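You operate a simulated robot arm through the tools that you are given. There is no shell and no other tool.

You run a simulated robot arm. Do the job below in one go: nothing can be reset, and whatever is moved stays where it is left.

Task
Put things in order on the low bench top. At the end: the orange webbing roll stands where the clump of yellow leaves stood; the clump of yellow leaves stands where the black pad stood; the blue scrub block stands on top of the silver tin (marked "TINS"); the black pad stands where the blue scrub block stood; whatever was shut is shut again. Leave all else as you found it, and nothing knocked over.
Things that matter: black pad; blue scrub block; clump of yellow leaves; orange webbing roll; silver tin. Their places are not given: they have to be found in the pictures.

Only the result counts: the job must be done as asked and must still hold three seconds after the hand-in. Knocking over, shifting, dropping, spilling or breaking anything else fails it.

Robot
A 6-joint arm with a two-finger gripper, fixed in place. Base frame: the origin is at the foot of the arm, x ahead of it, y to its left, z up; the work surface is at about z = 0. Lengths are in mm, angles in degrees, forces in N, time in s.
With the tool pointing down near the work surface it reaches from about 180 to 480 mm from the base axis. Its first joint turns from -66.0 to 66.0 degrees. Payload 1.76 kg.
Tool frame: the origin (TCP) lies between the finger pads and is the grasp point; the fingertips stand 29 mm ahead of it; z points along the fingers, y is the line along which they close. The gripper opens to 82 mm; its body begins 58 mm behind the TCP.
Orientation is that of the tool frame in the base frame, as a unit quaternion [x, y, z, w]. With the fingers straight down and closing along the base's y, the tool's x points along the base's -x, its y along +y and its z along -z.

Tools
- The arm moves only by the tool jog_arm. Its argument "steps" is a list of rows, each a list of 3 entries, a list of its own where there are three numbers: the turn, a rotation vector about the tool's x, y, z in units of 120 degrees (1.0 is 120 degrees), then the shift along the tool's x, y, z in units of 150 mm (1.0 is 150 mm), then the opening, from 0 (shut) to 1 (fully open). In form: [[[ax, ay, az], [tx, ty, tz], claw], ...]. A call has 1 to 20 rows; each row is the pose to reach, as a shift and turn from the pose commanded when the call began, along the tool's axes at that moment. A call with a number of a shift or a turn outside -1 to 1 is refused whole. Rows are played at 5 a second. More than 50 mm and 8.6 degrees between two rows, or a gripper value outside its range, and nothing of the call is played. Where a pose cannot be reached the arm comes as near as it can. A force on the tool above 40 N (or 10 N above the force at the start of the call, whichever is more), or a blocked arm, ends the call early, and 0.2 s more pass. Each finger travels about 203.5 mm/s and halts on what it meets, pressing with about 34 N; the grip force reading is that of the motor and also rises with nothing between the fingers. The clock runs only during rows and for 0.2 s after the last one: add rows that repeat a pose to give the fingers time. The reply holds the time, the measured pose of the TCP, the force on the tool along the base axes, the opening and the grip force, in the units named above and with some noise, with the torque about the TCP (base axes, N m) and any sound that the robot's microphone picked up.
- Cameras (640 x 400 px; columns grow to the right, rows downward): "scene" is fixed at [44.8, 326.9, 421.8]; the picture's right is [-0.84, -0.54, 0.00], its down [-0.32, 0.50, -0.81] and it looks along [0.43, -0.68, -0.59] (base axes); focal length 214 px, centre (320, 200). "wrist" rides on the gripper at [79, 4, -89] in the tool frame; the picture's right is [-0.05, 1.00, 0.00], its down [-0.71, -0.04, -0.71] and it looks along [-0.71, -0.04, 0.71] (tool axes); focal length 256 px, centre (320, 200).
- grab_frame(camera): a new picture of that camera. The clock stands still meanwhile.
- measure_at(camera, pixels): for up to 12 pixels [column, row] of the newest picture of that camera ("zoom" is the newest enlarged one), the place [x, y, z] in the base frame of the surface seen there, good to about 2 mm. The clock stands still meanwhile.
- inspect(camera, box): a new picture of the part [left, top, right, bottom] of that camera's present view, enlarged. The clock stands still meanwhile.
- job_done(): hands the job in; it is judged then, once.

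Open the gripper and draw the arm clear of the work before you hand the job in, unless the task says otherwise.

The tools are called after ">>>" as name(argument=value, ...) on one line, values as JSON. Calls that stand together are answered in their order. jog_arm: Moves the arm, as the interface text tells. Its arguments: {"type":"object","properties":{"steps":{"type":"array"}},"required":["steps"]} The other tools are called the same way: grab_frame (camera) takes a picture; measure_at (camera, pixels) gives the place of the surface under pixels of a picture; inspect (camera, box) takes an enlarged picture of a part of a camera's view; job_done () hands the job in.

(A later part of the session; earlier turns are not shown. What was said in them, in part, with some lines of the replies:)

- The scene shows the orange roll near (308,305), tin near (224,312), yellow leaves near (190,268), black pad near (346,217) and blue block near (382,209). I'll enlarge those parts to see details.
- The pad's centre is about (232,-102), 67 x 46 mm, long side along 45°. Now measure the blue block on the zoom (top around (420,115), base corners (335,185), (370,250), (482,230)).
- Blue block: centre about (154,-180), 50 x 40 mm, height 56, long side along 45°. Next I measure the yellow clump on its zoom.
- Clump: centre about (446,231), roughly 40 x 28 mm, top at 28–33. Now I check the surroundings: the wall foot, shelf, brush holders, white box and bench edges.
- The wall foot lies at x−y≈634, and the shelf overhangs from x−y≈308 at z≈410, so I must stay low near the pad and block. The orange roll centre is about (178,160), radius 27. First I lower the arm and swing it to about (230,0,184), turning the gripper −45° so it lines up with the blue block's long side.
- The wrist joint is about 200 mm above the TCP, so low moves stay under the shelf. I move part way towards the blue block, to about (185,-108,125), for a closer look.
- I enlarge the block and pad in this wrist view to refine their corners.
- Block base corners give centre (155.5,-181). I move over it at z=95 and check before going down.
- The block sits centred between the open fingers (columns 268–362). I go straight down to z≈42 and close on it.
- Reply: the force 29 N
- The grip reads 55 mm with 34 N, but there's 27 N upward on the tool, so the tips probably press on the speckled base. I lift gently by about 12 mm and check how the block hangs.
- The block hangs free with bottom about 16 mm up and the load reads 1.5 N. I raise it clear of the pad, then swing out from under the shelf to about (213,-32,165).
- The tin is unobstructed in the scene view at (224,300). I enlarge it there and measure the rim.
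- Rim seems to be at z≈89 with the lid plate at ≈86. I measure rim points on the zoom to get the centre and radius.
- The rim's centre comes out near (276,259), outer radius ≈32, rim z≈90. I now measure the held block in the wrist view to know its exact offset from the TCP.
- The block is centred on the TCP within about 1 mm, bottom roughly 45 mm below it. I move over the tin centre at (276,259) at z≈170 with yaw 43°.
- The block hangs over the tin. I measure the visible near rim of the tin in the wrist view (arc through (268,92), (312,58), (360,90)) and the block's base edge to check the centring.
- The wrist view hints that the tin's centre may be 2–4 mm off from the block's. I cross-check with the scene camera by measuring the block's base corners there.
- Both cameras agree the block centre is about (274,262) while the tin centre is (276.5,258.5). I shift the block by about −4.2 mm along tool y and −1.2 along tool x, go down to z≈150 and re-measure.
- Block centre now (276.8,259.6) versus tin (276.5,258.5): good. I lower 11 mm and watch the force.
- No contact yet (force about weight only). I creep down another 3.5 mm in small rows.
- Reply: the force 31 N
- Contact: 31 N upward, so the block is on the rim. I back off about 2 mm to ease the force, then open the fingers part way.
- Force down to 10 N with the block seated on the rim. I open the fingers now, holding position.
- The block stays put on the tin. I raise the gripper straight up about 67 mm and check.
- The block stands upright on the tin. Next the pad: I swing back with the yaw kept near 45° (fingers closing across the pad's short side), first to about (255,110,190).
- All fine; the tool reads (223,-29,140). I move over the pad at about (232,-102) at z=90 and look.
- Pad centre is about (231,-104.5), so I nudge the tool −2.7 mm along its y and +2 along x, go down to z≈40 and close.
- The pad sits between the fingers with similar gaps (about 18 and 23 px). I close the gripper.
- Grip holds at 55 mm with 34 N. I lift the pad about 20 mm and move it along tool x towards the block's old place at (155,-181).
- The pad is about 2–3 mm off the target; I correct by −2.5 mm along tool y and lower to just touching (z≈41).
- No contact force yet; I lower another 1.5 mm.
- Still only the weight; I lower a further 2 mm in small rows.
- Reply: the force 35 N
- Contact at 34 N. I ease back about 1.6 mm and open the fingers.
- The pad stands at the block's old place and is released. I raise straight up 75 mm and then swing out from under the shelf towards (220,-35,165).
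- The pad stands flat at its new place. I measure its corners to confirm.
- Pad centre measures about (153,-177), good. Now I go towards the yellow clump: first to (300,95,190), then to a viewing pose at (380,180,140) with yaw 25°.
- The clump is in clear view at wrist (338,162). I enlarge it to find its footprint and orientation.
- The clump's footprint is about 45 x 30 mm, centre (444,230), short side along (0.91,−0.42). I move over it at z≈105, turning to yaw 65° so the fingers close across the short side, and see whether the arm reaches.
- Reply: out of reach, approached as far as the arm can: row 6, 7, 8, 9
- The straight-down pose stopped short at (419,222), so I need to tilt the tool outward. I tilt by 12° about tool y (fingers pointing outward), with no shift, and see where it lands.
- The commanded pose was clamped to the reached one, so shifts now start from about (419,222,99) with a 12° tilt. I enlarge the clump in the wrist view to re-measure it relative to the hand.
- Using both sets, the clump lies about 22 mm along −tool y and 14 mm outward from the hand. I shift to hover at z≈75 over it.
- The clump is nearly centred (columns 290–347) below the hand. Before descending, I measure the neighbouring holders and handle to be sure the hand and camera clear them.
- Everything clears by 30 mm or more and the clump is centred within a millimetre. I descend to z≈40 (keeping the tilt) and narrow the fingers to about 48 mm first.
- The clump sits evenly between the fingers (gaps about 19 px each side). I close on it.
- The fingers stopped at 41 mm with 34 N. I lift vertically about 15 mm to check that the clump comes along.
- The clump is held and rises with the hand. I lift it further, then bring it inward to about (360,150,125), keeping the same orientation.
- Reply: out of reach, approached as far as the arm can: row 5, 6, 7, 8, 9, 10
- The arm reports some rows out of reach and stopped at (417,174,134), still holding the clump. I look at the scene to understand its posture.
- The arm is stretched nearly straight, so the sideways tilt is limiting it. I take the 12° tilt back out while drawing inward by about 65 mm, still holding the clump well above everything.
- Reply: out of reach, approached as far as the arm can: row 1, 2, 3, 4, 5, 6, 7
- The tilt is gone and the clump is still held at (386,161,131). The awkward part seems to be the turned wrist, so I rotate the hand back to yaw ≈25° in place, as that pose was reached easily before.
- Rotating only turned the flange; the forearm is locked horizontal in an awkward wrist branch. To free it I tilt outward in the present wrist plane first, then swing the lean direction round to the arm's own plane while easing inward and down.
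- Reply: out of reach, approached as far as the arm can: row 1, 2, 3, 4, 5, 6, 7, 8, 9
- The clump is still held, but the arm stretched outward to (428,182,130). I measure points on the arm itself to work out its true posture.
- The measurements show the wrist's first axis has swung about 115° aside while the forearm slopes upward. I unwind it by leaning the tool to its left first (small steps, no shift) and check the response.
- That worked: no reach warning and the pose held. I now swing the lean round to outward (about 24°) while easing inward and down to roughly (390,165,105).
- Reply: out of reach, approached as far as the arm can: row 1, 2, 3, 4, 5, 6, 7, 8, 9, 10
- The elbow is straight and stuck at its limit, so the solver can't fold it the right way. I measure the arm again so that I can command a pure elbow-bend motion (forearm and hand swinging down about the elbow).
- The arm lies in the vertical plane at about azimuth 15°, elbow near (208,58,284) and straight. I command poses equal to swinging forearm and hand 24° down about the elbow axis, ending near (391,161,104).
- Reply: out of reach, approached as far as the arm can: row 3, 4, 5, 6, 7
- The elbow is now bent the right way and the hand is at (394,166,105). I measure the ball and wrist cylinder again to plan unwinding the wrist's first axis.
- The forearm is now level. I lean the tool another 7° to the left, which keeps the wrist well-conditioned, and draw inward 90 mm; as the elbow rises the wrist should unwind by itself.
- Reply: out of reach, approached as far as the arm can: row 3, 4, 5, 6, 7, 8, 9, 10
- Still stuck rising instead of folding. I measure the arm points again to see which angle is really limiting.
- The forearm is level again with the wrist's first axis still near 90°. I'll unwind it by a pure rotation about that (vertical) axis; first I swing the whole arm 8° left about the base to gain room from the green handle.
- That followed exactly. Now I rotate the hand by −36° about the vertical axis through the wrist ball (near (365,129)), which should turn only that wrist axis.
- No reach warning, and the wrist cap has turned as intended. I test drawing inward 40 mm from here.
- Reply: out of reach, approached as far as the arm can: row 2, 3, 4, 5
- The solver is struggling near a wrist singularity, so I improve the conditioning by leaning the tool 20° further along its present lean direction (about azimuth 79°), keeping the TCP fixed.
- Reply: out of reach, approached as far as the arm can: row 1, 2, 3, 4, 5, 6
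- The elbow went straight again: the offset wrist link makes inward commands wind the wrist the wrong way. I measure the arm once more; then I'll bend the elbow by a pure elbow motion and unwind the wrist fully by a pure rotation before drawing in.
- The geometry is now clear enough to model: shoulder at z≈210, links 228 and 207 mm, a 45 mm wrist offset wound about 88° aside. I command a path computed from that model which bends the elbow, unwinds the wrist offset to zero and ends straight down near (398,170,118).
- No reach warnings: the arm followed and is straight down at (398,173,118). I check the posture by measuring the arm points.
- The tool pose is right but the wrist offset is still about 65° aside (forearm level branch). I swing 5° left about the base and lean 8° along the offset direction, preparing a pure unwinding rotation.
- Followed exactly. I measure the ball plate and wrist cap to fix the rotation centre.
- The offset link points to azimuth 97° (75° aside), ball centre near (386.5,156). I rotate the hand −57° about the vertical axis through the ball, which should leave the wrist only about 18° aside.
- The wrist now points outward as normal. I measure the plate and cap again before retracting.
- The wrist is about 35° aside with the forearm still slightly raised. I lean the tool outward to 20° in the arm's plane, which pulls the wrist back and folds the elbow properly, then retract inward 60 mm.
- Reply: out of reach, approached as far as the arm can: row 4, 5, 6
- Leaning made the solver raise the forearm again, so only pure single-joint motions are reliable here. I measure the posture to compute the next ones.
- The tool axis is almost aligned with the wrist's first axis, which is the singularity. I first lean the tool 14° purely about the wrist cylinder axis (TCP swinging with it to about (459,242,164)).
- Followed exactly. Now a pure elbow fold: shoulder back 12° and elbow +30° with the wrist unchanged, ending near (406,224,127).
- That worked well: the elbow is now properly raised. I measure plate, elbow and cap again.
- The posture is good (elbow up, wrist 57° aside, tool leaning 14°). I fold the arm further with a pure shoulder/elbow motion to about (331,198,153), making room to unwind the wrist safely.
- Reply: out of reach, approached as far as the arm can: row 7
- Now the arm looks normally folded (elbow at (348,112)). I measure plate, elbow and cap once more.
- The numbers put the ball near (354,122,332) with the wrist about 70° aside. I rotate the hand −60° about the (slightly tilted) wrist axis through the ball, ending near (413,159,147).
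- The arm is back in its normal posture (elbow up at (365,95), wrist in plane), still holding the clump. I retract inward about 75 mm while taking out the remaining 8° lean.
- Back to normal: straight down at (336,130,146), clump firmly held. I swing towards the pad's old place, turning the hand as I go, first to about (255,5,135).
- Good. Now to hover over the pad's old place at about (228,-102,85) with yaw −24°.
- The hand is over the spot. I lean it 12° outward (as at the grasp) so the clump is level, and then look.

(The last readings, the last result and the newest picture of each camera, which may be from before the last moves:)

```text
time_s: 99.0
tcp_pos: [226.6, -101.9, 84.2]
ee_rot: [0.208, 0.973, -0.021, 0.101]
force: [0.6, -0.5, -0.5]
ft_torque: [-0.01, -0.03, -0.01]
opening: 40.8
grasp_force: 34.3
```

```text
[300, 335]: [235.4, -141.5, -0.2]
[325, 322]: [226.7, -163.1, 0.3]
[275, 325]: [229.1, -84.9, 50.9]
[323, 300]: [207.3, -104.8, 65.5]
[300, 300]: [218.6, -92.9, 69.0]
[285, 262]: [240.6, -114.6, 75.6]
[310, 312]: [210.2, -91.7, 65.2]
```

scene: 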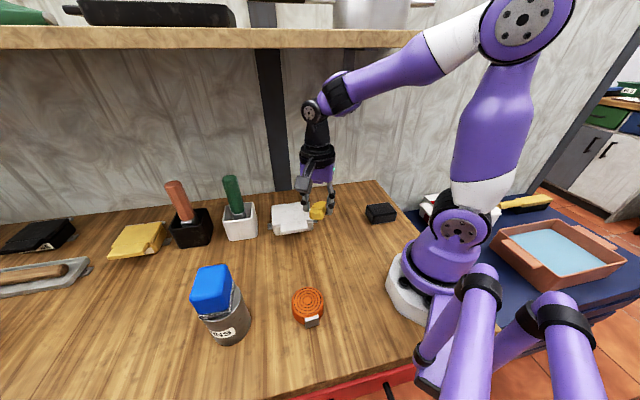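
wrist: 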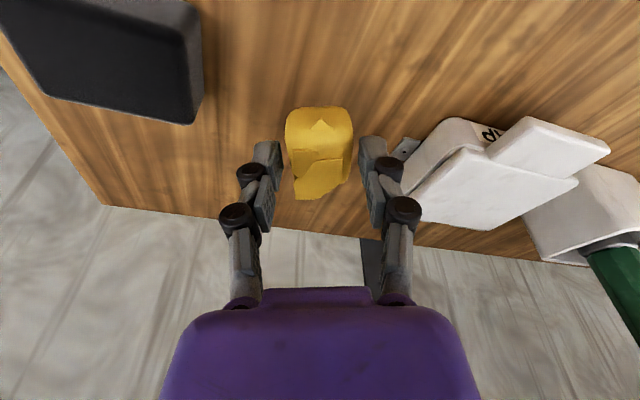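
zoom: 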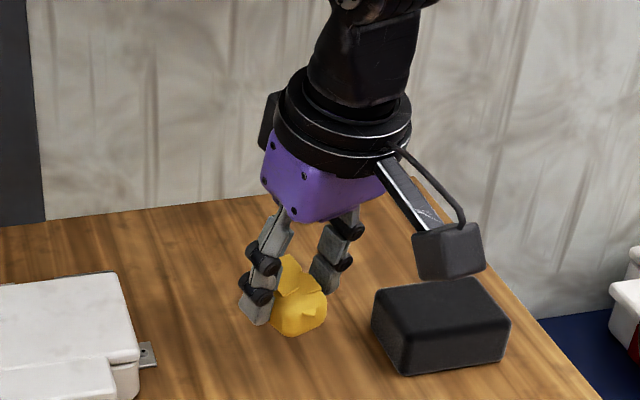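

The clump's centre measures (230,-102), within 2 mm of the target. I lower it about 42 mm, keeping the lean.

>>> jog_arm(steps=[[[0, 0, 0], [0.0075, 0, 0.046], 0.1], [[0, 0, 0], [0.015, 0, 0.092], 0.1], [[0, 0, 0], [0.0225, 0, 0.139], 0.1], [[0, 0, 0], [0.03, 0, 0.185], 0.1], [[0, 0, 0], [0.0375, 0, 0.231], 0.1], [[0, 0, 0], [0.042, 0, 0.26], 0.1], [[0, 0, 0], [0.045, 0, 0.277], 0.1], [[0, 0, 0], [0.045, 0, 0.277], 0.1]])

>>> inspect(camera="scene", box=[290, 160, 418, 240])

```text
time_s: 100.8
tcp_pos: [227.4, -102.3, 41.4]
ee_rot: [0.207, 0.973, -0.021, 0.102]
force: [-0.3, 0.2, 0.1]
ft_torque: [0.01, 0.0, 0.01]
opening: 40.6
grasp_force: 34.3
```

```text
5.00 times, centred on (354, 200) of scene
```

zoom: 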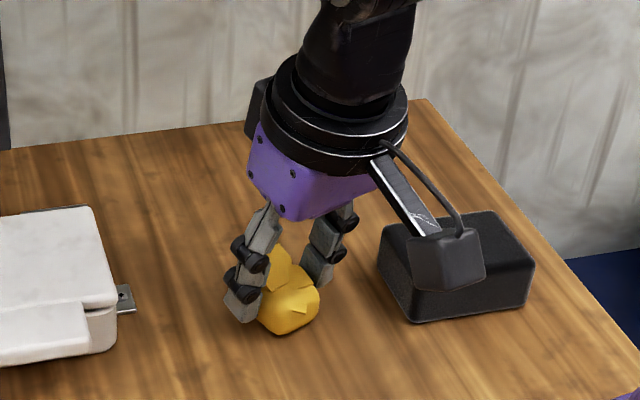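

Almost down. I creep 2.5 mm more and watch the force.

>>> jog_arm(steps=[[[0, 0, 0], [0.0008, 0, 0.005], 0.1], [[0, 0, 0], [0.0016, 0, 0.01], 0.1], [[0, 0, 0], [0.0026, 0, 0.0163], 0.1], [[0, 0, 0], [0.0026, 0, 0.0163], 0.1]])

```text
time_s: 101.8
tcp_pos: [229.3, -103.3, 40.5]
ee_rot: [0.208, 0.972, -0.022, 0.103]
force: [-5.6, 0.7, 16.0]
ft_torque: [-0.14, -0.12, -0.04]
opening: 40.8
grasp_force: 33.5
```

Contact at 16 N. I ease back slightly and open the fingers.

>>> jog_arm(steps=[[[0, 0, 0], [-0.0008, 0, -0.005], 0.1], [[0, 0, 0], [-0.0008, 0, -0.005], 0.1], [[0, 0, 0], [-0.0008, 0, -0.005], 0.55], [[0, 0, 0], [-0.0008, 0, -0.005], 0.65], [[0, 0, 0], [-0.0008, 0, -0.005], 0.75], [[0, 0, 0], [-0.0008, 0, -0.005], 0.75]])

>>> grab_frame(camera="wrist")

>>> inspect(camera="scene", box=[290, 160, 418, 240])

```text
time_s: 103.2
tcp_pos: [228.2, -102.6, 41.7]
ee_rot: [0.208, 0.973, -0.022, 0.101]
force: [0.2, 0.8, -0.4]
ft_torque: [0.02, -0.01, 0.01]
opening: 61.4
grasp_force: 0.0
```

```text
taken
```

wrist: 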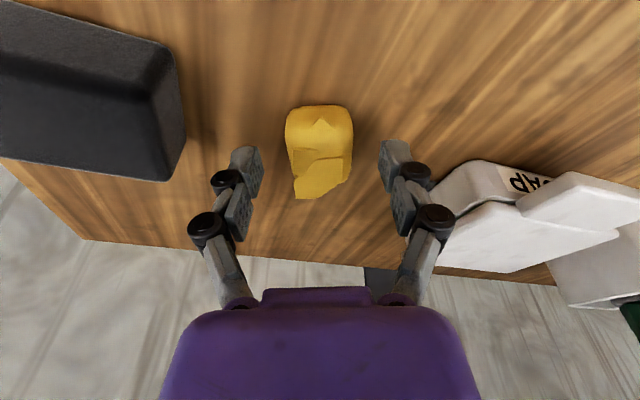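

```text
5.00 times, centred on (354, 200) of scene
```

zoom: 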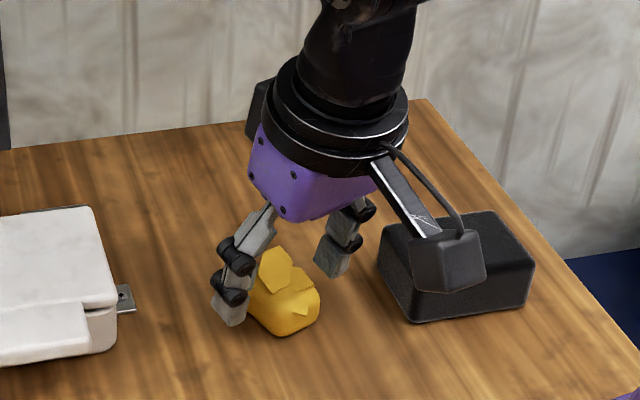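

The clump stands flat and free. I back out along the tool axis 65 mm and take the lean out.

>>> jog_arm(steps=[[[0, 0, 0], [0, 0, -0.08], 0.75], [[0, 0, 0], [0, 0, -0.18], 0.75], [[0, 0, 0], [0, 0, -0.28], 0.75], [[0, 0, 0], [0, 0, -0.43], 0.75], [[0, 0.033, 0], [0, 0, -0.46], 0.75], [[0, 0.067, 0], [0, 0, -0.48], 0.75], [[0, 0.1, 0], [0, 0, -0.5], 0.75], [[0, 0.1, 0], [0, 0, -0.5], 0.75]])

>>> inspect(camera="scene", box=[290, 160, 418, 240])

```text
time_s: 105.0
tcp_pos: [215.6, -97.5, 113.7]
ee_rot: [0.208, 0.978, 0.0, -0.002]
force: [-0.1, -0.2, 0.5]
ft_torque: [-0.01, -0.02, -0.03]
opening: 61.2
grasp_force: 0.0
```

```text
5.00 times, centred on (354, 200) of scene
```

zoom: 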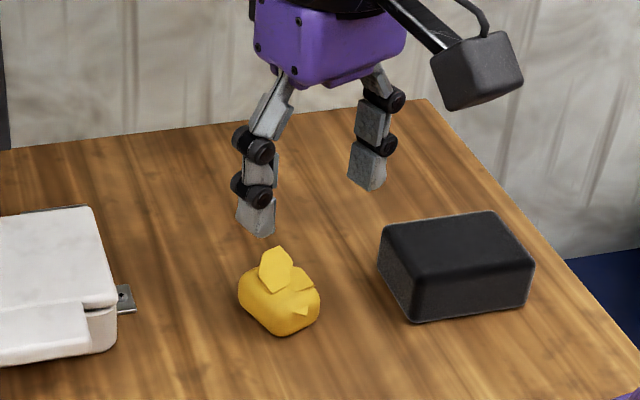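

The clump stands upright at the pad's old place. Now the orange roll: I swing back left in two arcs to about (223,81,134) with the hand turned in line with the arm.

>>> jog_arm(steps=[[[0, 0, -0.0306], [0.019, 0.1, -0.03], 0.8], [[0, 0, -0.0611], [0.037, 0.201, -0.06], 0.85], [[0, 0, -0.0917], [0.056, 0.302, -0.09], 0.9], [[0, 0, -0.1222], [0.075, 0.402, -0.11], 0.95], [[0, 0, -0.1528], [0.093, 0.503, -0.133], 0.95], [[0, 0, -0.1833], [0.112, 0.603, -0.133], 0.95], [[0, 0, -0.1833], [0.112, 0.603, -0.133], 0.95]])

>>> jog_arm(steps=[[[0, 0, -0.0306], [0.019, 0.098, 0], 0.95], [[0, 0, -0.0611], [0.038, 0.197, 0], 0.95], [[0, 0, -0.0917], [0.057, 0.295, 0], 0.95], [[0, 0, -0.1222], [0.076, 0.393, 0], 0.95], [[0, 0, -0.1528], [0.095, 0.492, 0], 0.95], [[0, 0, -0.1833], [0.114, 0.59, 0], 0.95], [[0, 0, -0.1833], [0.114, 0.59, 0], 0.95]])

>>> grab_frame(camera="scene")

>>> grab_frame(camera="wrist")

```text
time_s: 106.6
tcp_pos: [238.0, -7.0, 134.1]
ee_rot: [0.019, 1.0, 0.001, 0.0]
force: [-0.9, -0.6, -0.8]
ft_torque: [-0.02, 0.0, 0.0]
opening: 77.8
grasp_force: 0.1
```

```text
time_s: 108.2
tcp_pos: [222.8, 81.7, 134.5]
ee_rot: [-0.173, 0.985, 0.001, -0.001]
force: [-0.1, 0.2, -0.7]
ft_torque: [-0.03, -0.01, 0.0]
opening: 77.9
grasp_force: 0.1
```

```text
taken
```

scene: 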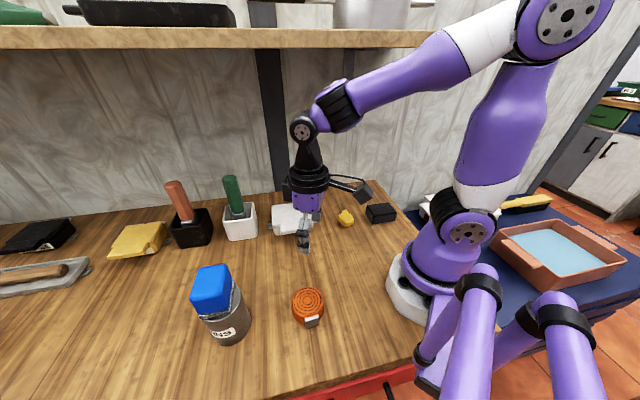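

```text
taken
```

wrist: 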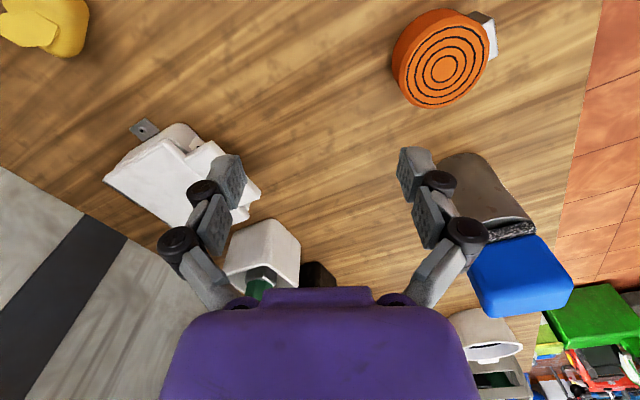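

All else is undisturbed; the roll is at wrist (445,60). I enlarge it and measure top and tag.

>>> inspect(camera="wrist", box=[380, 0, 508, 115])

```text
3.48 times, centred on (444, 58) of wrist
```

zoom: 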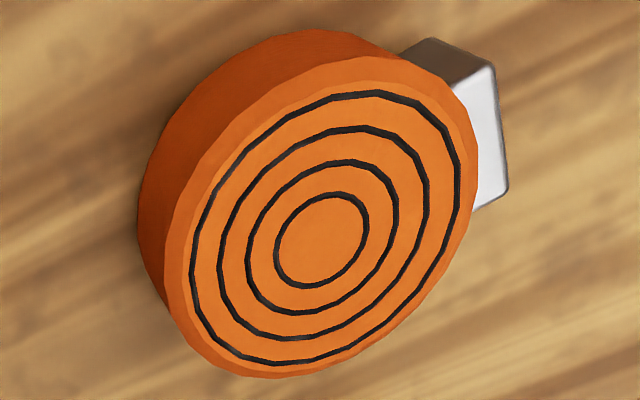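

>>> measure_at(camera="zoom", pixels=[[322, 238], [192, 250], [455, 170], [350, 92], [275, 362], [220, 180], [420, 290], [490, 70], [505, 185], [480, 205], [430, 45], [150, 220]])

```text
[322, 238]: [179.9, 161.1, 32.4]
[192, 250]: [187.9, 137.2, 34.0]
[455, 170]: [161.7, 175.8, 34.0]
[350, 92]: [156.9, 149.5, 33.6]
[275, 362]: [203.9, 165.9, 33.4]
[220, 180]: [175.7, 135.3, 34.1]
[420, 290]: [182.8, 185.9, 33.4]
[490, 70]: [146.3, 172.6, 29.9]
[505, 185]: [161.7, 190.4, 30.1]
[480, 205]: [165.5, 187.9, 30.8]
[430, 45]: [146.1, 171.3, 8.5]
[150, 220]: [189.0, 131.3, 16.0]
```

Roll centre ≈(179,160), tag facing azimuth ≈139°. I move over it with yaw 49° (fingers closing across tag and far side), then lean 12° outward so it can be set down upright at the far spot.

>>> jog_arm(steps=[[[0, 0, -0.0345], [0.018, 0.086, 0.03], 1], [[0, 0, -0.0691], [0.036, 0.171, 0.07], 1], [[0, 0, -0.1036], [0.054, 0.257, 0.11], 1], [[0, 0, -0.1381], [0.072, 0.342, 0.15], 1], [[0, 0, -0.1726], [0.09, 0.428, 0.2], 1], [[0, 0, -0.2072], [0.108, 0.513, 0.25], 1], [[0, 0, -0.2417], [0.126, 0.599, 0.297], 1], [[0, 0, -0.2417], [0.126, 0.599, 0.297], 1]])

>>> jog_arm(steps=[[[0.0031, -0.0248, 0], [0, 0, 0], 1], [[0.0061, -0.0497, 0], [0, 0, 0], 1], [[0.0092, -0.0745, 0], [0, 0, 0], 1], [[0.0122, -0.0993, 0], [0, 0, 0], 1], [[0.0122, -0.0993, 0], [0, 0, 0], 1]])

>>> grab_frame(camera="wrist")

>>> grab_frame(camera="scene")

```text
time_s: 110.0
tcp_pos: [174.9, 160.5, 88.9]
ee_rot: [-0.414, 0.91, 0.001, 0.0]
force: [0.8, -0.7, 0.1]
ft_torque: [0.0, 0.0, 0.01]
opening: 82.0
grasp_force: 0.0
```

```text
time_s: 111.2
tcp_pos: [174.5, 159.7, 89.3]
ee_rot: [-0.411, 0.906, 0.032, 0.099]
force: [0.6, 0.4, -0.5]
ft_torque: [-0.04, 0.0, 0.0]
opening: 81.7
grasp_force: 0.1
```

```text
taken
```

wrist: 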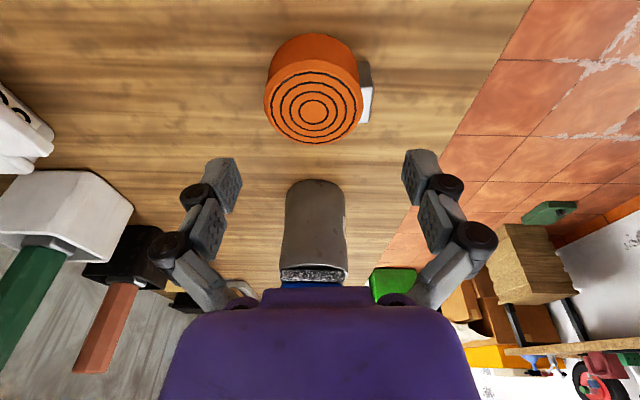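

```text
taken
```

scene: 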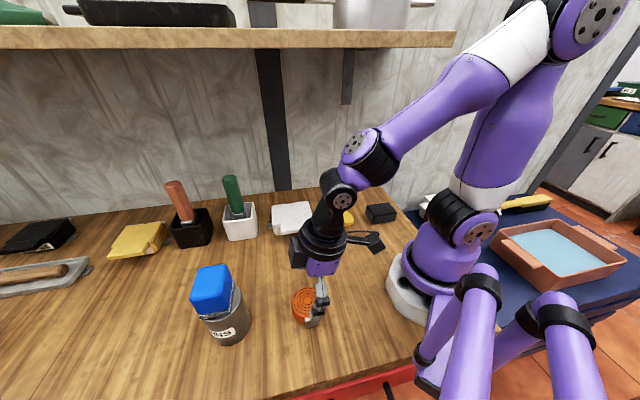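

The roll (with its tag) sits centred between the open fingers (columns 263–373). I measure it once more from here.

>>> inspect(camera="wrist", box=[250, 25, 390, 155])

```text
3.08 times, centred on (320, 90) of wrist
```

zoom: 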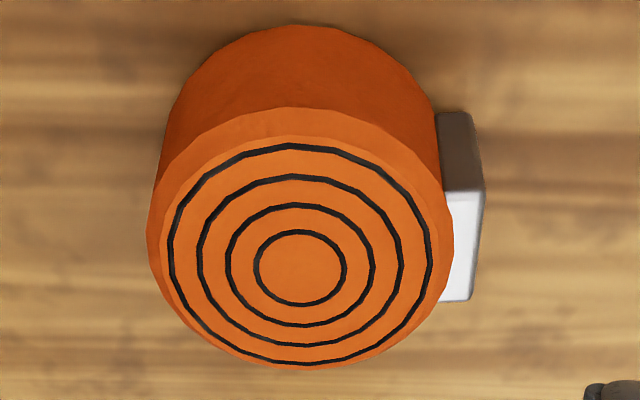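

>>> measure_at(camera="zoom", pixels=[[300, 267], [170, 260], [432, 255], [295, 147], [300, 362], [150, 240], [450, 240], [482, 195], [470, 298], [480, 250], [440, 120], [300, 30]])

```text
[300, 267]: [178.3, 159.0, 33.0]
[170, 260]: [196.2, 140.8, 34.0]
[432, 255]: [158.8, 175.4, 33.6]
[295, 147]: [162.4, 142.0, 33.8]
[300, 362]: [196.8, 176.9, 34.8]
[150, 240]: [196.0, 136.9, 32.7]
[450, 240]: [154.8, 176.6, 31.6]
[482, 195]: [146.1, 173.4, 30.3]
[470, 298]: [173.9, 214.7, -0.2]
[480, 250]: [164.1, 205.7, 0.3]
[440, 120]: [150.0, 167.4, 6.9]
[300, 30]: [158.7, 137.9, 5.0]
```

Centring is good (within 1 mm). I descend to z≈38 keeping the lean, then close.

>>> jog_arm(steps=[[[0, 0, 0], [0.014, 0.0015, 0.068], 1], [[0, 0, 0], [0.028, 0.003, 0.136], 1], [[0, 0, 0], [0.042, 0.0045, 0.204], 1], [[0, 0, 0], [0.056, 0.006, 0.27], 1], [[0, 0, 0], [0.07, 0.008, 0.333], 1], [[0, 0, 0], [0.07, 0.008, 0.333], 1]])

>>> grab_frame(camera="wrist")

```text
time_s: 112.6
tcp_pos: [175.6, 158.2, 39.5]
ee_rot: [-0.411, 0.906, 0.032, 0.1]
force: [0.4, 0.2, 0.3]
ft_torque: [0.02, 0.01, -0.03]
opening: 82.2
grasp_force: 0.0
```

```text
taken
```

wrist: 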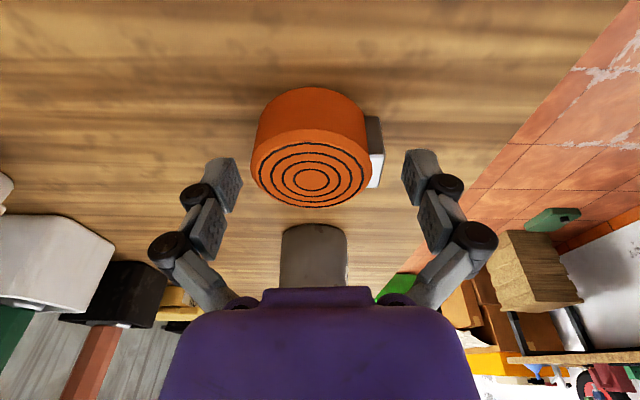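

The roll is between the fingers. I close on it step by step.

>>> jog_arm(steps=[[[0, 0, 0], [0, 0, 0], 0.88], [[0, 0, 0], [0, 0, 0], 0.8], [[0, 0, 0], [0, 0, 0], 0.5], [[0, 0, 0], [0, 0, 0], 0.3], [[0, 0, 0], [0, 0, 0], 0.3], [[0, 0, 0], [0, 0, 0], 0.3]])

>>> grab_frame(camera="wrist")

```text
time_s: 114.0
tcp_pos: [175.5, 159.5, 40.0]
ee_rot: [-0.411, 0.906, 0.032, 0.1]
force: [-0.3, -3.1, 22.2]
ft_torque: [-0.04, -0.05, -0.02]
opening: 57.9
grasp_force: 34.1
```

```text
taken
```

wrist: 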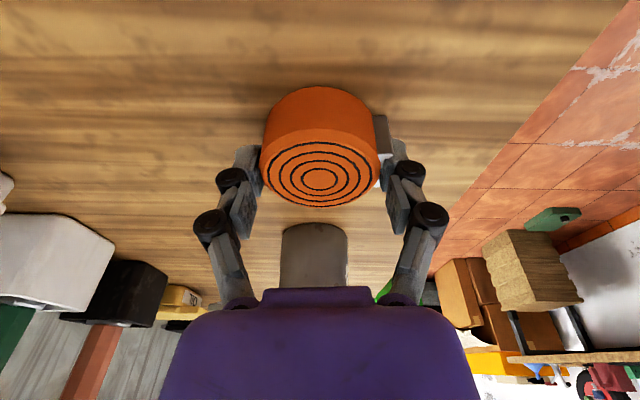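

Gripped at 58 mm with 34 N. I lift about 20 mm and check.

>>> jog_arm(steps=[[[0, 0, 0], [-0.007, -0.0008, -0.033], 0.3], [[0, 0, 0], [-0.014, -0.0016, -0.065], 0.3], [[0, 0, 0], [-0.0275, -0.003, -0.131], 0.3], [[0, 0, 0], [-0.0275, -0.003, -0.131], 0.3]])

>>> inspect(camera="scene", box=[250, 220, 378, 340])

>>> grab_frame(camera="wrist")

```text
time_s: 115.0
tcp_pos: [174.7, 158.5, 58.6]
ee_rot: [-0.411, 0.906, 0.032, 0.099]
force: [-0.3, 0.2, -0.6]
ft_torque: [0.01, 0.02, 0.01]
opening: 57.4
grasp_force: 33.9
```

```text
3.33 times, centred on (314, 280) of scene
```

zoom: 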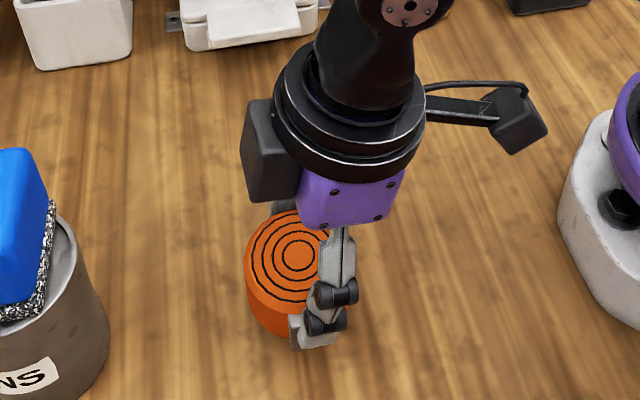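

```text
taken
```

wrist: 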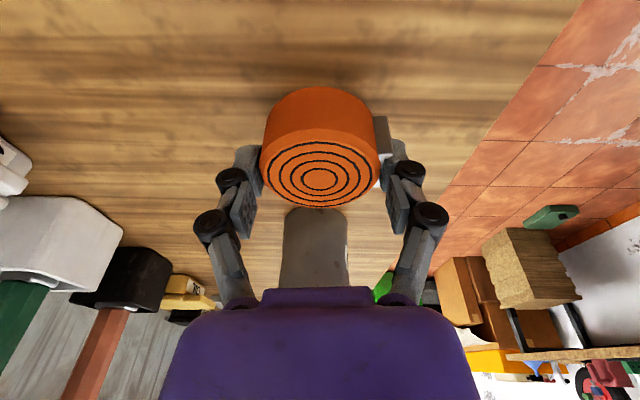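

The roll is lifted. I raise it to about z=128 and swing the arm 18° to the right about the base, to about (215,97), keeping the hand aligned with the arm.

>>> jog_arm(steps=[[[0, 0, 0], [-0.027, -0.003, -0.131], 0.3], [[0, 0, 0], [-0.055, -0.006, -0.261], 0.3], [[0.0062, 0.0007, 0.0294], [-0.037, -0.102, -0.303], 0.3], [[0.0124, 0.0014, 0.0588], [-0.019, -0.198, -0.346], 0.3], [[0.0185, 0.0021, 0.0881], [-0.002, -0.294, -0.388], 0.3], [[0.0247, 0.0028, 0.1175], [0.016, -0.39, -0.431], 0.3], [[0.0309, 0.0035, 0.1469], [0.034, -0.486, -0.473], 0.3], [[0.0309, 0.0035, 0.1469], [0.034, -0.486, -0.473], 0.3]])

```text
time_s: 116.8
tcp_pos: [216.7, 96.6, 127.3]
ee_rot: [-0.264, 0.959, 0.017, 0.104]
force: [0.5, -0.1, -1.9]
ft_torque: [0.01, 0.01, 0.01]
opening: 57.8
grasp_force: 33.7
```

Good. I extend outward along azimuth 24° by 138 mm at the same height.

>>> jog_arm(steps=[[[0, 0, 0], [-0.112, -0.0134, 0.024], 0.3], [[0, 0, 0], [-0.223, -0.027, 0.048], 0.3], [[0, 0, 0], [-0.335, -0.04, 0.072], 0.3], [[0, 0, 0], [-0.447, -0.054, 0.097], 0.3], [[0, 0, 0], [-0.558, -0.067, 0.121], 0.3], [[0, 0, 0], [-0.67, -0.08, 0.145], 0.3], [[0, 0, 0], [-0.781, -0.094, 0.169], 0.3], [[0, 0, 0], [-0.893, -0.107, 0.193], 0.3], [[0, 0, 0], [-0.893, -0.107, 0.193], 0.3]])

>>> grab_frame(camera="scene")

```text
time_s: 118.8
tcp_pos: [341.7, 152.0, 130.4]
ee_rot: [-0.264, 0.959, 0.017, 0.103]
force: [0.2, -1.0, -1.4]
ft_torque: [0.0, 0.0, 0.0]
opening: 57.4
grasp_force: 33.9
```

```text
taken
```

scene: 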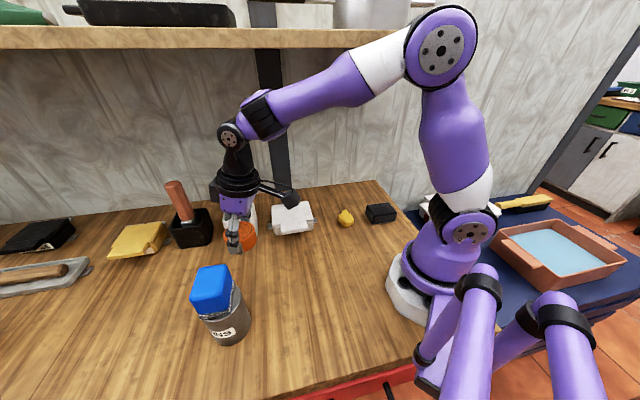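

Posture stays normal. I extend further to about (395,193,105), swinging slightly left to azimuth 26–27°.

>>> jog_arm(steps=[[[-0.0008, -0.0001, -0.0037], [-0.0675, 0.009, 0.0415], 0.3], [[-0.0016, -0.0002, -0.0073], [-0.135, 0.018, 0.083], 0.3], [[-0.0024, -0.0003, -0.011], [-0.2025, 0.0275, 0.1245], 0.3], [[-0.0031, -0.0003, -0.0147], [-0.27, 0.037, 0.166], 0.3], [[-0.0039, -0.0004, -0.0183], [-0.3375, 0.046, 0.2075], 0.3], [[-0.0047, -0.0005, -0.022], [-0.405, 0.055, 0.249], 0.3], [[-0.0047, -0.0005, -0.022], [-0.405, 0.055, 0.249], 0.3]])

>>> grab_frame(camera="wrist")

>>> grab_frame(camera="scene")

```text
time_s: 120.4
tcp_pos: [394.7, 194.1, 104.5]
ee_rot: [-0.287, 0.952, 0.019, 0.102]
force: [0.3, 0.0, -1.9]
ft_torque: [0.01, -0.03, -0.01]
opening: 57.9
grasp_force: 34.1
```

```text
taken
```

wrist: 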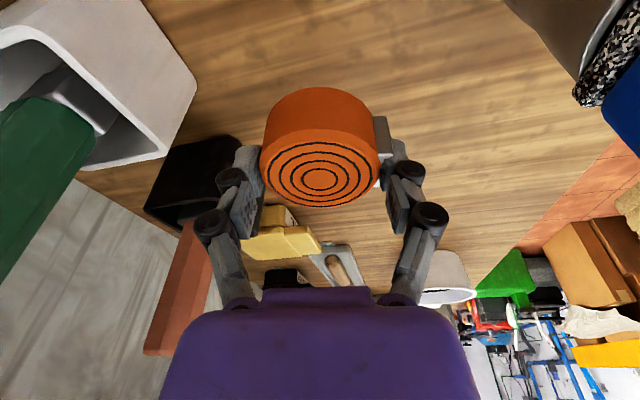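

```text
taken
```

scene: 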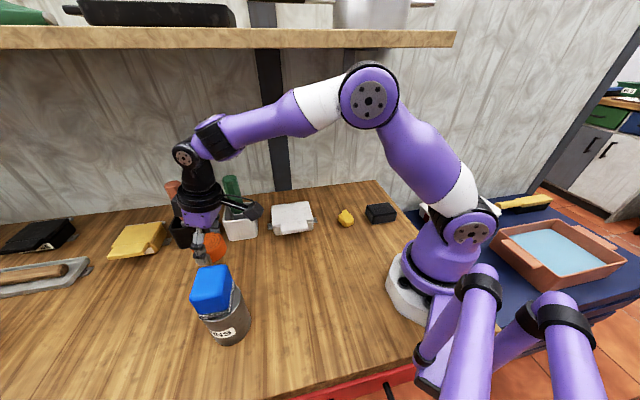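

The roll is over clear bench. I measure the roll's top in the wrist view to know its offset from the TCP.

>>> inspect(camera="wrist", box=[250, 80, 390, 215])

```text
2.96 times, centred on (320, 148) of wrist
```

zoom: 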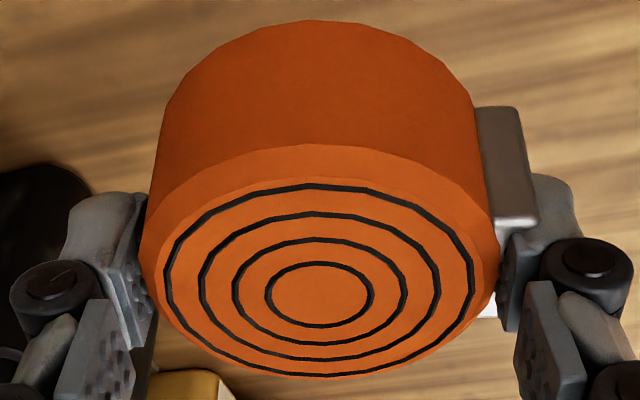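

>>> measure_at(camera="zoom", pixels=[[320, 295], [167, 280], [472, 270], [315, 188], [320, 372], [200, 215], [440, 215], [320, 25], [160, 130], [470, 100], [500, 225], [320, 150]])

```text
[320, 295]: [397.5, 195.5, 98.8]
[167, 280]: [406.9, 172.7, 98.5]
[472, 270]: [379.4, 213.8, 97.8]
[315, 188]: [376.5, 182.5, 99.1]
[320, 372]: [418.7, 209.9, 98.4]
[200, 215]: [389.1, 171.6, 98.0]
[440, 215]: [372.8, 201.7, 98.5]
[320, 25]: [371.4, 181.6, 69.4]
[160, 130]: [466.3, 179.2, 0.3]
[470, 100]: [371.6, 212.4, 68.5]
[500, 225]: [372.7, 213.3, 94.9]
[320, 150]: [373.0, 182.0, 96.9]
```

The roll hangs upright (top flat at z≈98.5), centre about (397,196). I move it over the clump's old place, (446,231), lowering to leave about 35 mm below it.

>>> jog_arm(steps=[[[0, 0, 0], [-0.0585, 0.004, 0.0455], 0.3], [[0, 0, 0], [-0.117, 0.008, 0.091], 0.3], [[0, 0, 0], [-0.1755, 0.0115, 0.1365], 0.3], [[0, 0, 0], [-0.234, 0.015, 0.182], 0.3], [[0, 0, 0], [-0.2925, 0.019, 0.2275], 0.3], [[0, 0, 0], [-0.351, 0.023, 0.273], 0.3], [[0, 0, 0], [-0.351, 0.023, 0.273], 0.3]])

>>> inspect(camera="wrist", box=[250, 80, 390, 215])

>>> grab_frame(camera="scene")

```text
time_s: 122.0
tcp_pos: [441.8, 231.1, 76.0]
ee_rot: [-0.288, 0.952, 0.019, 0.103]
force: [0.4, -0.6, -1.1]
ft_torque: [0.0, -0.04, 0.02]
opening: 57.7
grasp_force: 34.2
```

```text
2.96 times, centred on (320, 148) of wrist
```

zoom: 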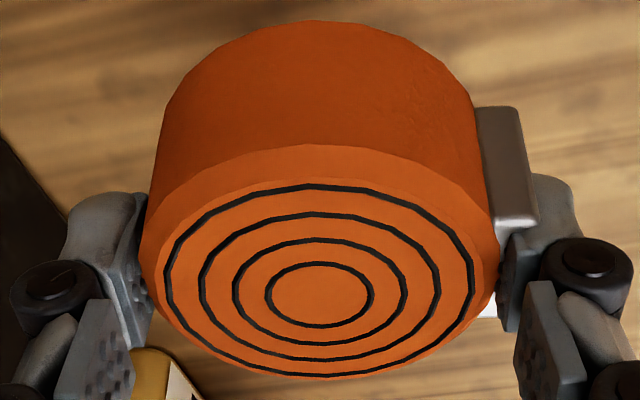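

```text
taken
```

scene: 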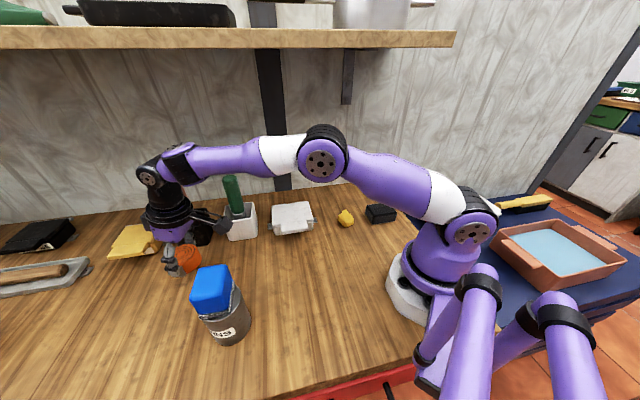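

Reached without any warning. I measure the roll's top and tag here to fine-tune the position.

>>> measure_at(camera="zoom", pixels=[[320, 295], [167, 280], [472, 270], [315, 188], [320, 372], [200, 215], [440, 215], [320, 25], [320, 150]])

>>> inspect(camera="scene", box=[130, 190, 258, 290])

```text
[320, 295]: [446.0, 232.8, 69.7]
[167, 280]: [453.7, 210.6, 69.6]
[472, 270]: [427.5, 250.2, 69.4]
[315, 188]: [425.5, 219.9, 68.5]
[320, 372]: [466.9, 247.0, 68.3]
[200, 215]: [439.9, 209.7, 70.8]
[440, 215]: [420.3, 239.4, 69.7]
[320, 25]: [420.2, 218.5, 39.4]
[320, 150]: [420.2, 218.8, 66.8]
```

```text
4.00 times, centred on (194, 240) of scene
```

zoom: 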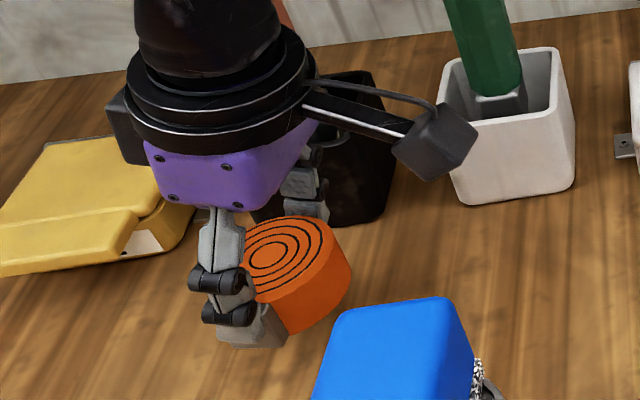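

Centre is (446,233), about 2 mm off; I correct that while lowering 33 mm.

>>> jog_arm(steps=[[[0, 0, 0], [0.011, -0.001, 0.043], 0.3], [[0, 0, 0], [0.022, -0.002, 0.085], 0.3], [[0, 0, 0], [0.032, -0.003, 0.128], 0.3], [[0, 0, 0], [0.043, -0.004, 0.17], 0.3], [[0, 0, 0], [0.05, -0.005, 0.198], 0.3], [[0, 0, 0], [0.054, -0.005, 0.213], 0.3], [[0, 0, 0], [0.054, -0.005, 0.213], 0.3]])

```text
time_s: 123.6
tcp_pos: [444.3, 227.6, 42.1]
ee_rot: [-0.287, 0.952, 0.02, 0.103]
force: [0.6, 0.1, -0.3]
ft_torque: [0.02, -0.02, 0.0]
opening: 57.8
grasp_force: 33.5
```

No contact yet. I creep down 3 mm more.

>>> jog_arm(steps=[[[0, 0, 0], [0.0014, 0.0002, 0.0065], 0.3], [[0, 0, 0], [0.0027, 0.0003, 0.013], 0.3], [[0, 0, 0], [0.0041, 0.0005, 0.0196], 0.3], [[0, 0, 0], [0.0041, 0.0005, 0.0196], 0.3]])

```text
time_s: 124.6
tcp_pos: [442.2, 226.8, 39.7]
ee_rot: [-0.287, 0.952, 0.018, 0.103]
force: [1.2, 0.6, 0.0]
ft_torque: [0.03, 0.01, 0.03]
opening: 57.7
grasp_force: 34.1
```

Still no contact; another 2 mm in half-millimetre rows.

>>> jog_arm(steps=[[[0, 0, 0], [0.0007, 0.0001, 0.0033], 0.3], [[0, 0, 0], [0.0014, 0.0002, 0.0065], 0.3], [[0, 0, 0], [0.0021, 0.0002, 0.0098], 0.3], [[0, 0, 0], [0.0027, 0.0003, 0.013], 0.3], [[0, 0, 0], [0.0027, 0.0003, 0.013], 0.3]])

>>> inspect(camera="scene", box=[130, 200, 258, 300])

```text
time_s: 125.8
tcp_pos: [443.8, 227.8, 39.1]
ee_rot: [-0.287, 0.952, 0.019, 0.105]
force: [-9.3, -1.9, 32.5]
ft_torque: [0.15, 0.19, 0.03]
opening: 58.1
grasp_force: 33.5
```

```text
4.00 times, centred on (194, 250) of scene
```

zoom: 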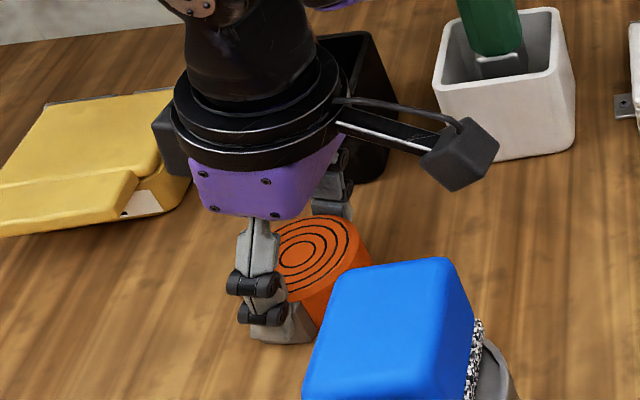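

Contact at 32 N. I ease up about 1.2 mm and open the fingers.

>>> jog_arm(steps=[[[0, 0, 0], [-0.0008, -0.0001, -0.004], 0.3], [[0, 0, 0], [-0.0016, -0.0002, -0.0078], 0.3], [[0, 0, 0], [-0.0016, -0.0002, -0.0078], 0.3], [[0, 0, 0], [-0.0016, -0.0002, -0.0078], 0.74], [[0, 0, 0], [-0.0016, -0.0002, -0.0078], 0.8], [[0, 0, 0], [-0.0016, -0.0002, -0.0078], 0.9], [[0, 0, 0], [-0.0016, -0.0002, -0.0078], 0.95], [[0, 0, 0], [-0.0016, -0.0002, -0.0078], 0.95]])

>>> grab_frame(camera="wrist")

>>> inspect(camera="scene", box=[130, 200, 258, 300])

```text
time_s: 127.6
tcp_pos: [443.6, 227.6, 38.8]
ee_rot: [-0.288, 0.952, 0.019, 0.103]
force: [0.4, -0.5, 0.0]
ft_torque: [0.02, 0.03, -0.02]
opening: 78.0
grasp_force: 0.1
```

```text
taken
```

wrist: 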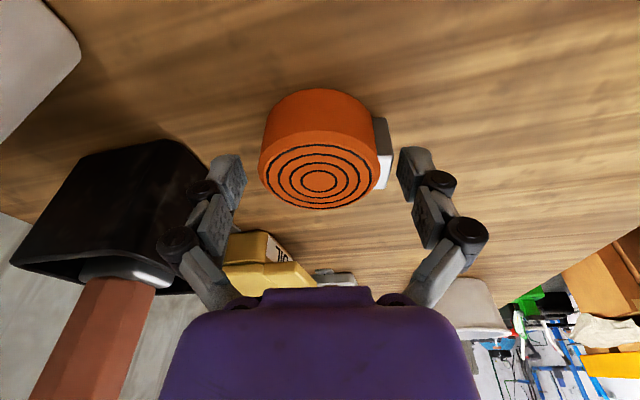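

```text
4.00 times, centred on (194, 250) of scene
```

zoom: 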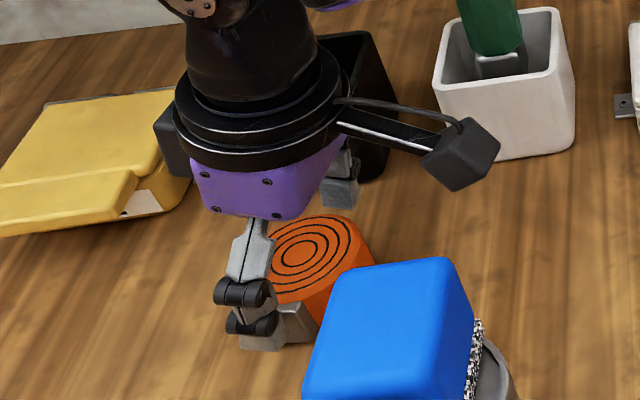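

The roll is free and upright. I retreat along the tool axis about 65 mm.

>>> jog_arm(steps=[[[0, 0, 0], [0, 0, -0.06], 0.95], [[0, 0, 0], [0, 0, -0.14], 0.95], [[0, 0, 0], [0, 0, -0.24], 0.95], [[0, 0, 0], [0, 0, -0.34], 0.95], [[0, 0, 0], [0, 0, -0.433], 0.95], [[0, 0, 0], [0, 0, -0.433], 0.95]])

>>> grab_frame(camera="wrist")

>>> grab_frame(camera="scene")

```text
time_s: 129.0
tcp_pos: [431.3, 222.5, 102.9]
ee_rot: [-0.287, 0.952, 0.019, 0.102]
force: [0.3, 0.0, 0.5]
ft_torque: [0.01, 0.0, 0.03]
opening: 78.0
grasp_force: 0.0
```

```text
taken
```

wrist: 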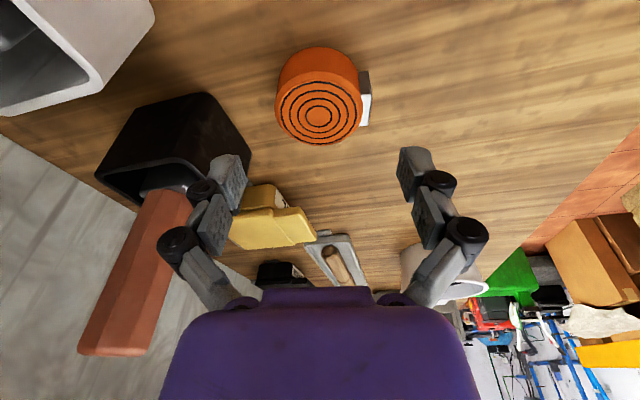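

```text
taken
```

scene: 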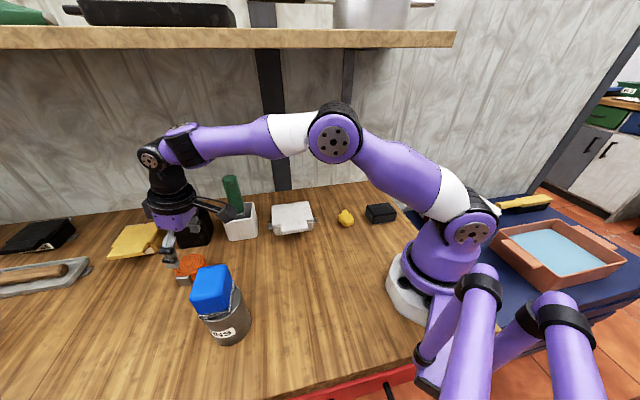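

The roll stands on its spot. I retract inward along the same way I came, to about (342,152,133), narrowing the fingers.

>>> jog_arm(steps=[[[0, 0, 0], [0.1, -0.01, -0.05], 0.9], [[0, 0, 0], [0.2, -0.02, -0.1], 0.8], [[0, 0, 0], [0.3, -0.029, -0.15], 0.7], [[0, 0, 0], [0.4, -0.039, -0.2], 0.6], [[0, 0, 0], [0.5, -0.049, -0.25], 0.6], [[0, 0, 0], [0.6, -0.059, -0.3], 0.6], [[0, 0, 0], [0.695, -0.068, -0.348], 0.6], [[0, 0, 0], [0.695, -0.068, -0.348], 0.6]])

>>> grab_frame(camera="scene")

```text
time_s: 130.8
tcp_pos: [340.5, 151.6, 133.1]
ee_rot: [-0.287, 0.952, 0.019, 0.103]
force: [0.4, 0.0, -0.4]
ft_torque: [0.03, -0.02, 0.0]
opening: 49.3
grasp_force: 0.1
```

```text
taken
```

scene: 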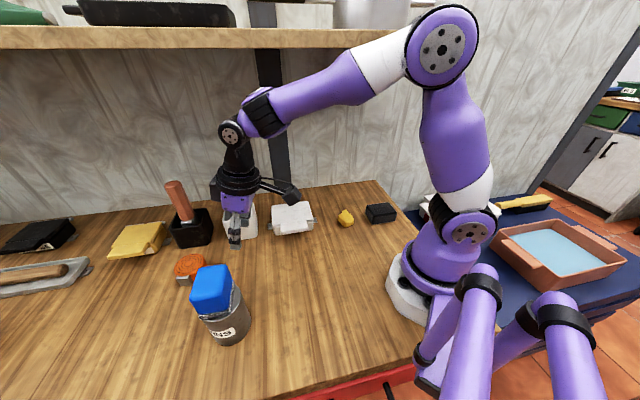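

All in place. I draw back to about (236,105,163), taking the lean out, then raise the arm clear.

>>> jog_arm(steps=[[[0, 0, 0], [0.0998, 0.017, -0.05], 0.6], [[-0.0015, 0.0142, 0], [0.1995, 0.034, -0.1], 0.6], [[-0.003, 0.0284, 0], [0.299, 0.051, -0.15], 0.6], [[-0.0045, 0.0426, 0], [0.399, 0.068, -0.2], 0.6], [[-0.006, 0.0569, 0], [0.499, 0.085, -0.25], 0.6], [[-0.0075, 0.0711, 0], [0.598, 0.102, -0.3], 0.6], [[-0.009, 0.0853, 0], [0.698, 0.119, -0.353], 0.6], [[-0.0105, 0.0995, 0], [0.698, 0.119, -0.353], 0.6], [[-0.0105, 0.0995, 0], [0.698, 0.119, -0.353], 0.6]])

>>> jog_arm(steps=[[[0, 0, 0], [0, 0, -0.15], 0.8], [[0, 0, 0], [0, 0, -0.3], 1], [[0, 0, 0], [0, 0, -0.45], 1], [[0, 0, 0], [0, 0, -0.6], 1], [[0, 0, 0], [0, 0, -0.75], 1], [[0, 0, 0], [0, 0, -0.75], 1]])

>>> grab_frame(camera="scene")

>>> grab_frame(camera="wrist")

```text
time_s: 132.8
tcp_pos: [237.3, 105.7, 162.0]
ee_rot: [-0.288, 0.958, -0.001, -0.001]
force: [0.9, -0.4, 0.3]
ft_torque: [0.0, -0.03, -0.01]
opening: 49.3
grasp_force: 0.1
```

```text
time_s: 134.2
tcp_pos: [237.7, 106.0, 274.2]
ee_rot: [-0.288, 0.958, 0.001, 0.0]
force: [0.0, 0.1, 0.0]
ft_torque: [0.02, 0.03, 0.0]
opening: 81.7
grasp_force: 0.1
```

```text
taken
```

scene: 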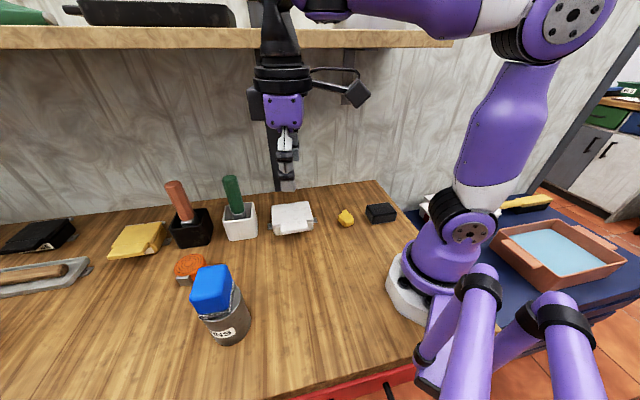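

```text
taken
```

wrist: 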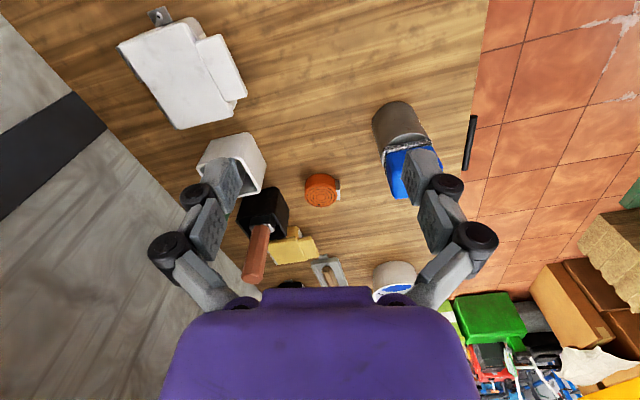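

The arm is clear. I verify the end state with enlarged pictures of the tin/roll side and of the clump/pad side.

>>> inspect(camera="scene", box=[150, 235, 278, 350])

>>> measure_at(camera="scene", pixels=[[190, 263], [177, 263], [203, 261], [190, 255], [187, 273], [212, 275], [196, 292], [222, 300], [228, 270], [200, 270], [240, 320], [225, 335]])

>>> measure_at(camera="wrist", pixels=[[320, 189], [308, 188], [335, 188], [320, 178], [320, 203], [262, 195], [298, 245], [258, 250]])

```text
3.48 times, centred on (214, 292) of scene
```

zoom: 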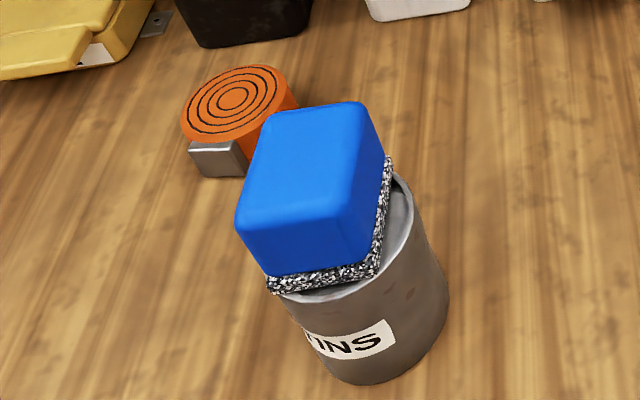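

```text
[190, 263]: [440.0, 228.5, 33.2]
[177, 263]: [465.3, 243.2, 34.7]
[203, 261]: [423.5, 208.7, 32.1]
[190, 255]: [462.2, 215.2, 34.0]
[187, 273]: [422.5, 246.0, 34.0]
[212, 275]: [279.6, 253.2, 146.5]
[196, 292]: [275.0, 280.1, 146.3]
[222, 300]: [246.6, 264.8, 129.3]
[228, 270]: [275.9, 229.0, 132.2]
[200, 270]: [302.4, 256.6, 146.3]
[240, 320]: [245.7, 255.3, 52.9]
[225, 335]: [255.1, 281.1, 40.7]
```

```text
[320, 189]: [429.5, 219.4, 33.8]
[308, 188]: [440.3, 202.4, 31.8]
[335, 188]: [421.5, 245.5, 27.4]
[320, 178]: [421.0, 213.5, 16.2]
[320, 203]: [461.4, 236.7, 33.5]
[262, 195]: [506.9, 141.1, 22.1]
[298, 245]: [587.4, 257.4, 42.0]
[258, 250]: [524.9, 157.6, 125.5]
```

The block's top is level at z≈146 and the tin unmoved. I measure the roll's rings in this zoom to confirm its centre.

>>> measure_at(camera="zoom", pixels=[[233, 96], [185, 110], [282, 85], [250, 68], [215, 130], [200, 85], [265, 107], [215, 150], [300, 120], [350, 110], [245, 225], [370, 215]])

>>> inspect(camera="scene", box=[300, 180, 428, 260])

```text
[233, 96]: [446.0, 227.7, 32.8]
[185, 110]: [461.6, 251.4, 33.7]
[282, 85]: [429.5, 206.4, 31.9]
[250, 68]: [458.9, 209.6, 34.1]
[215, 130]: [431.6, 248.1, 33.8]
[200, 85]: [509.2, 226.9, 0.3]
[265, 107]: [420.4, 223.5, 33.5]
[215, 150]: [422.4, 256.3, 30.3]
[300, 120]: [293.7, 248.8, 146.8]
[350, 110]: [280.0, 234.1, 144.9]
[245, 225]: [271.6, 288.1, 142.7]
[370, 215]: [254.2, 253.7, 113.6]
```

```text
5.00 times, centred on (364, 220) of scene
```

zoom: 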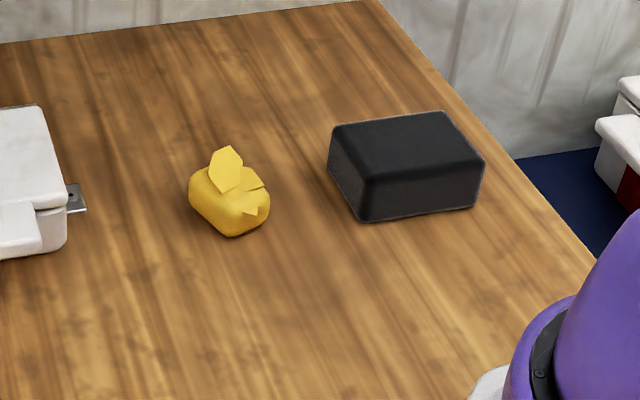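

Roll centre is (445.5,229), within 2–3 mm of the clump's old place. I measure the clump and pad here as a last check.

>>> measure_at(camera="zoom", pixels=[[192, 195], [232, 235], [267, 218], [212, 165], [262, 190], [225, 200], [335, 130], [440, 113], [480, 160], [368, 175], [405, 145], [363, 218]])

```text
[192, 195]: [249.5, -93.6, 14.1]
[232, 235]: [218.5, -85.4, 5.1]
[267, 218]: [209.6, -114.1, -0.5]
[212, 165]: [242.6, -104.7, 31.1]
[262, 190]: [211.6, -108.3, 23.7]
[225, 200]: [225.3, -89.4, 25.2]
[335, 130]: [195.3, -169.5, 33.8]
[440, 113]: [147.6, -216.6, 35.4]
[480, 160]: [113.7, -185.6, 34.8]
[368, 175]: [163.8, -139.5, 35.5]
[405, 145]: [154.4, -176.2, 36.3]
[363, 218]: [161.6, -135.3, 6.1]
```

The clump's centre is ≈(230,-102) on the pad's old place, and the pad's centre is ≈(155,-178) on the block's old place. The block stands level on the tin, the roll is on the clump's old place, nothing else has moved and the gripper is open and clear. I hand the job in.

>>> job_done()

```text
The job is handed in.
```

I moved all four things to their new places and handed the job in. In the last pictures everything stood upright and nothing else looked moved.

| Thing | Where it stands now | How far off (measured to about 2 mm) |
|---|---|---|
| Blue scrub block | on the silver tin, top level at z ≈ 146 | about 1 mm off the tin's centre before lowering |
| Black pad | the block's old place | about 3 mm |
| Clump of yellow leaves | the pad's old place | about 2 mm |
| Orange webbing roll | the clump's old place | about 2–3 mm |

- **Clump turned:** it faces about 90° away from how it stood before. I assumed only its position mattered.
- **Shut things:** I opened nothing, so everything that was shut is still shut.
- **Reach:** the clump's place is at the edge of the arm's reach. The arm got stuck there while holding the clump, and freeing it took many moves. The clump stayed gripped throughout, and I saw no contact with anything nearby.

The gripper is open and the arm is clear of the work.
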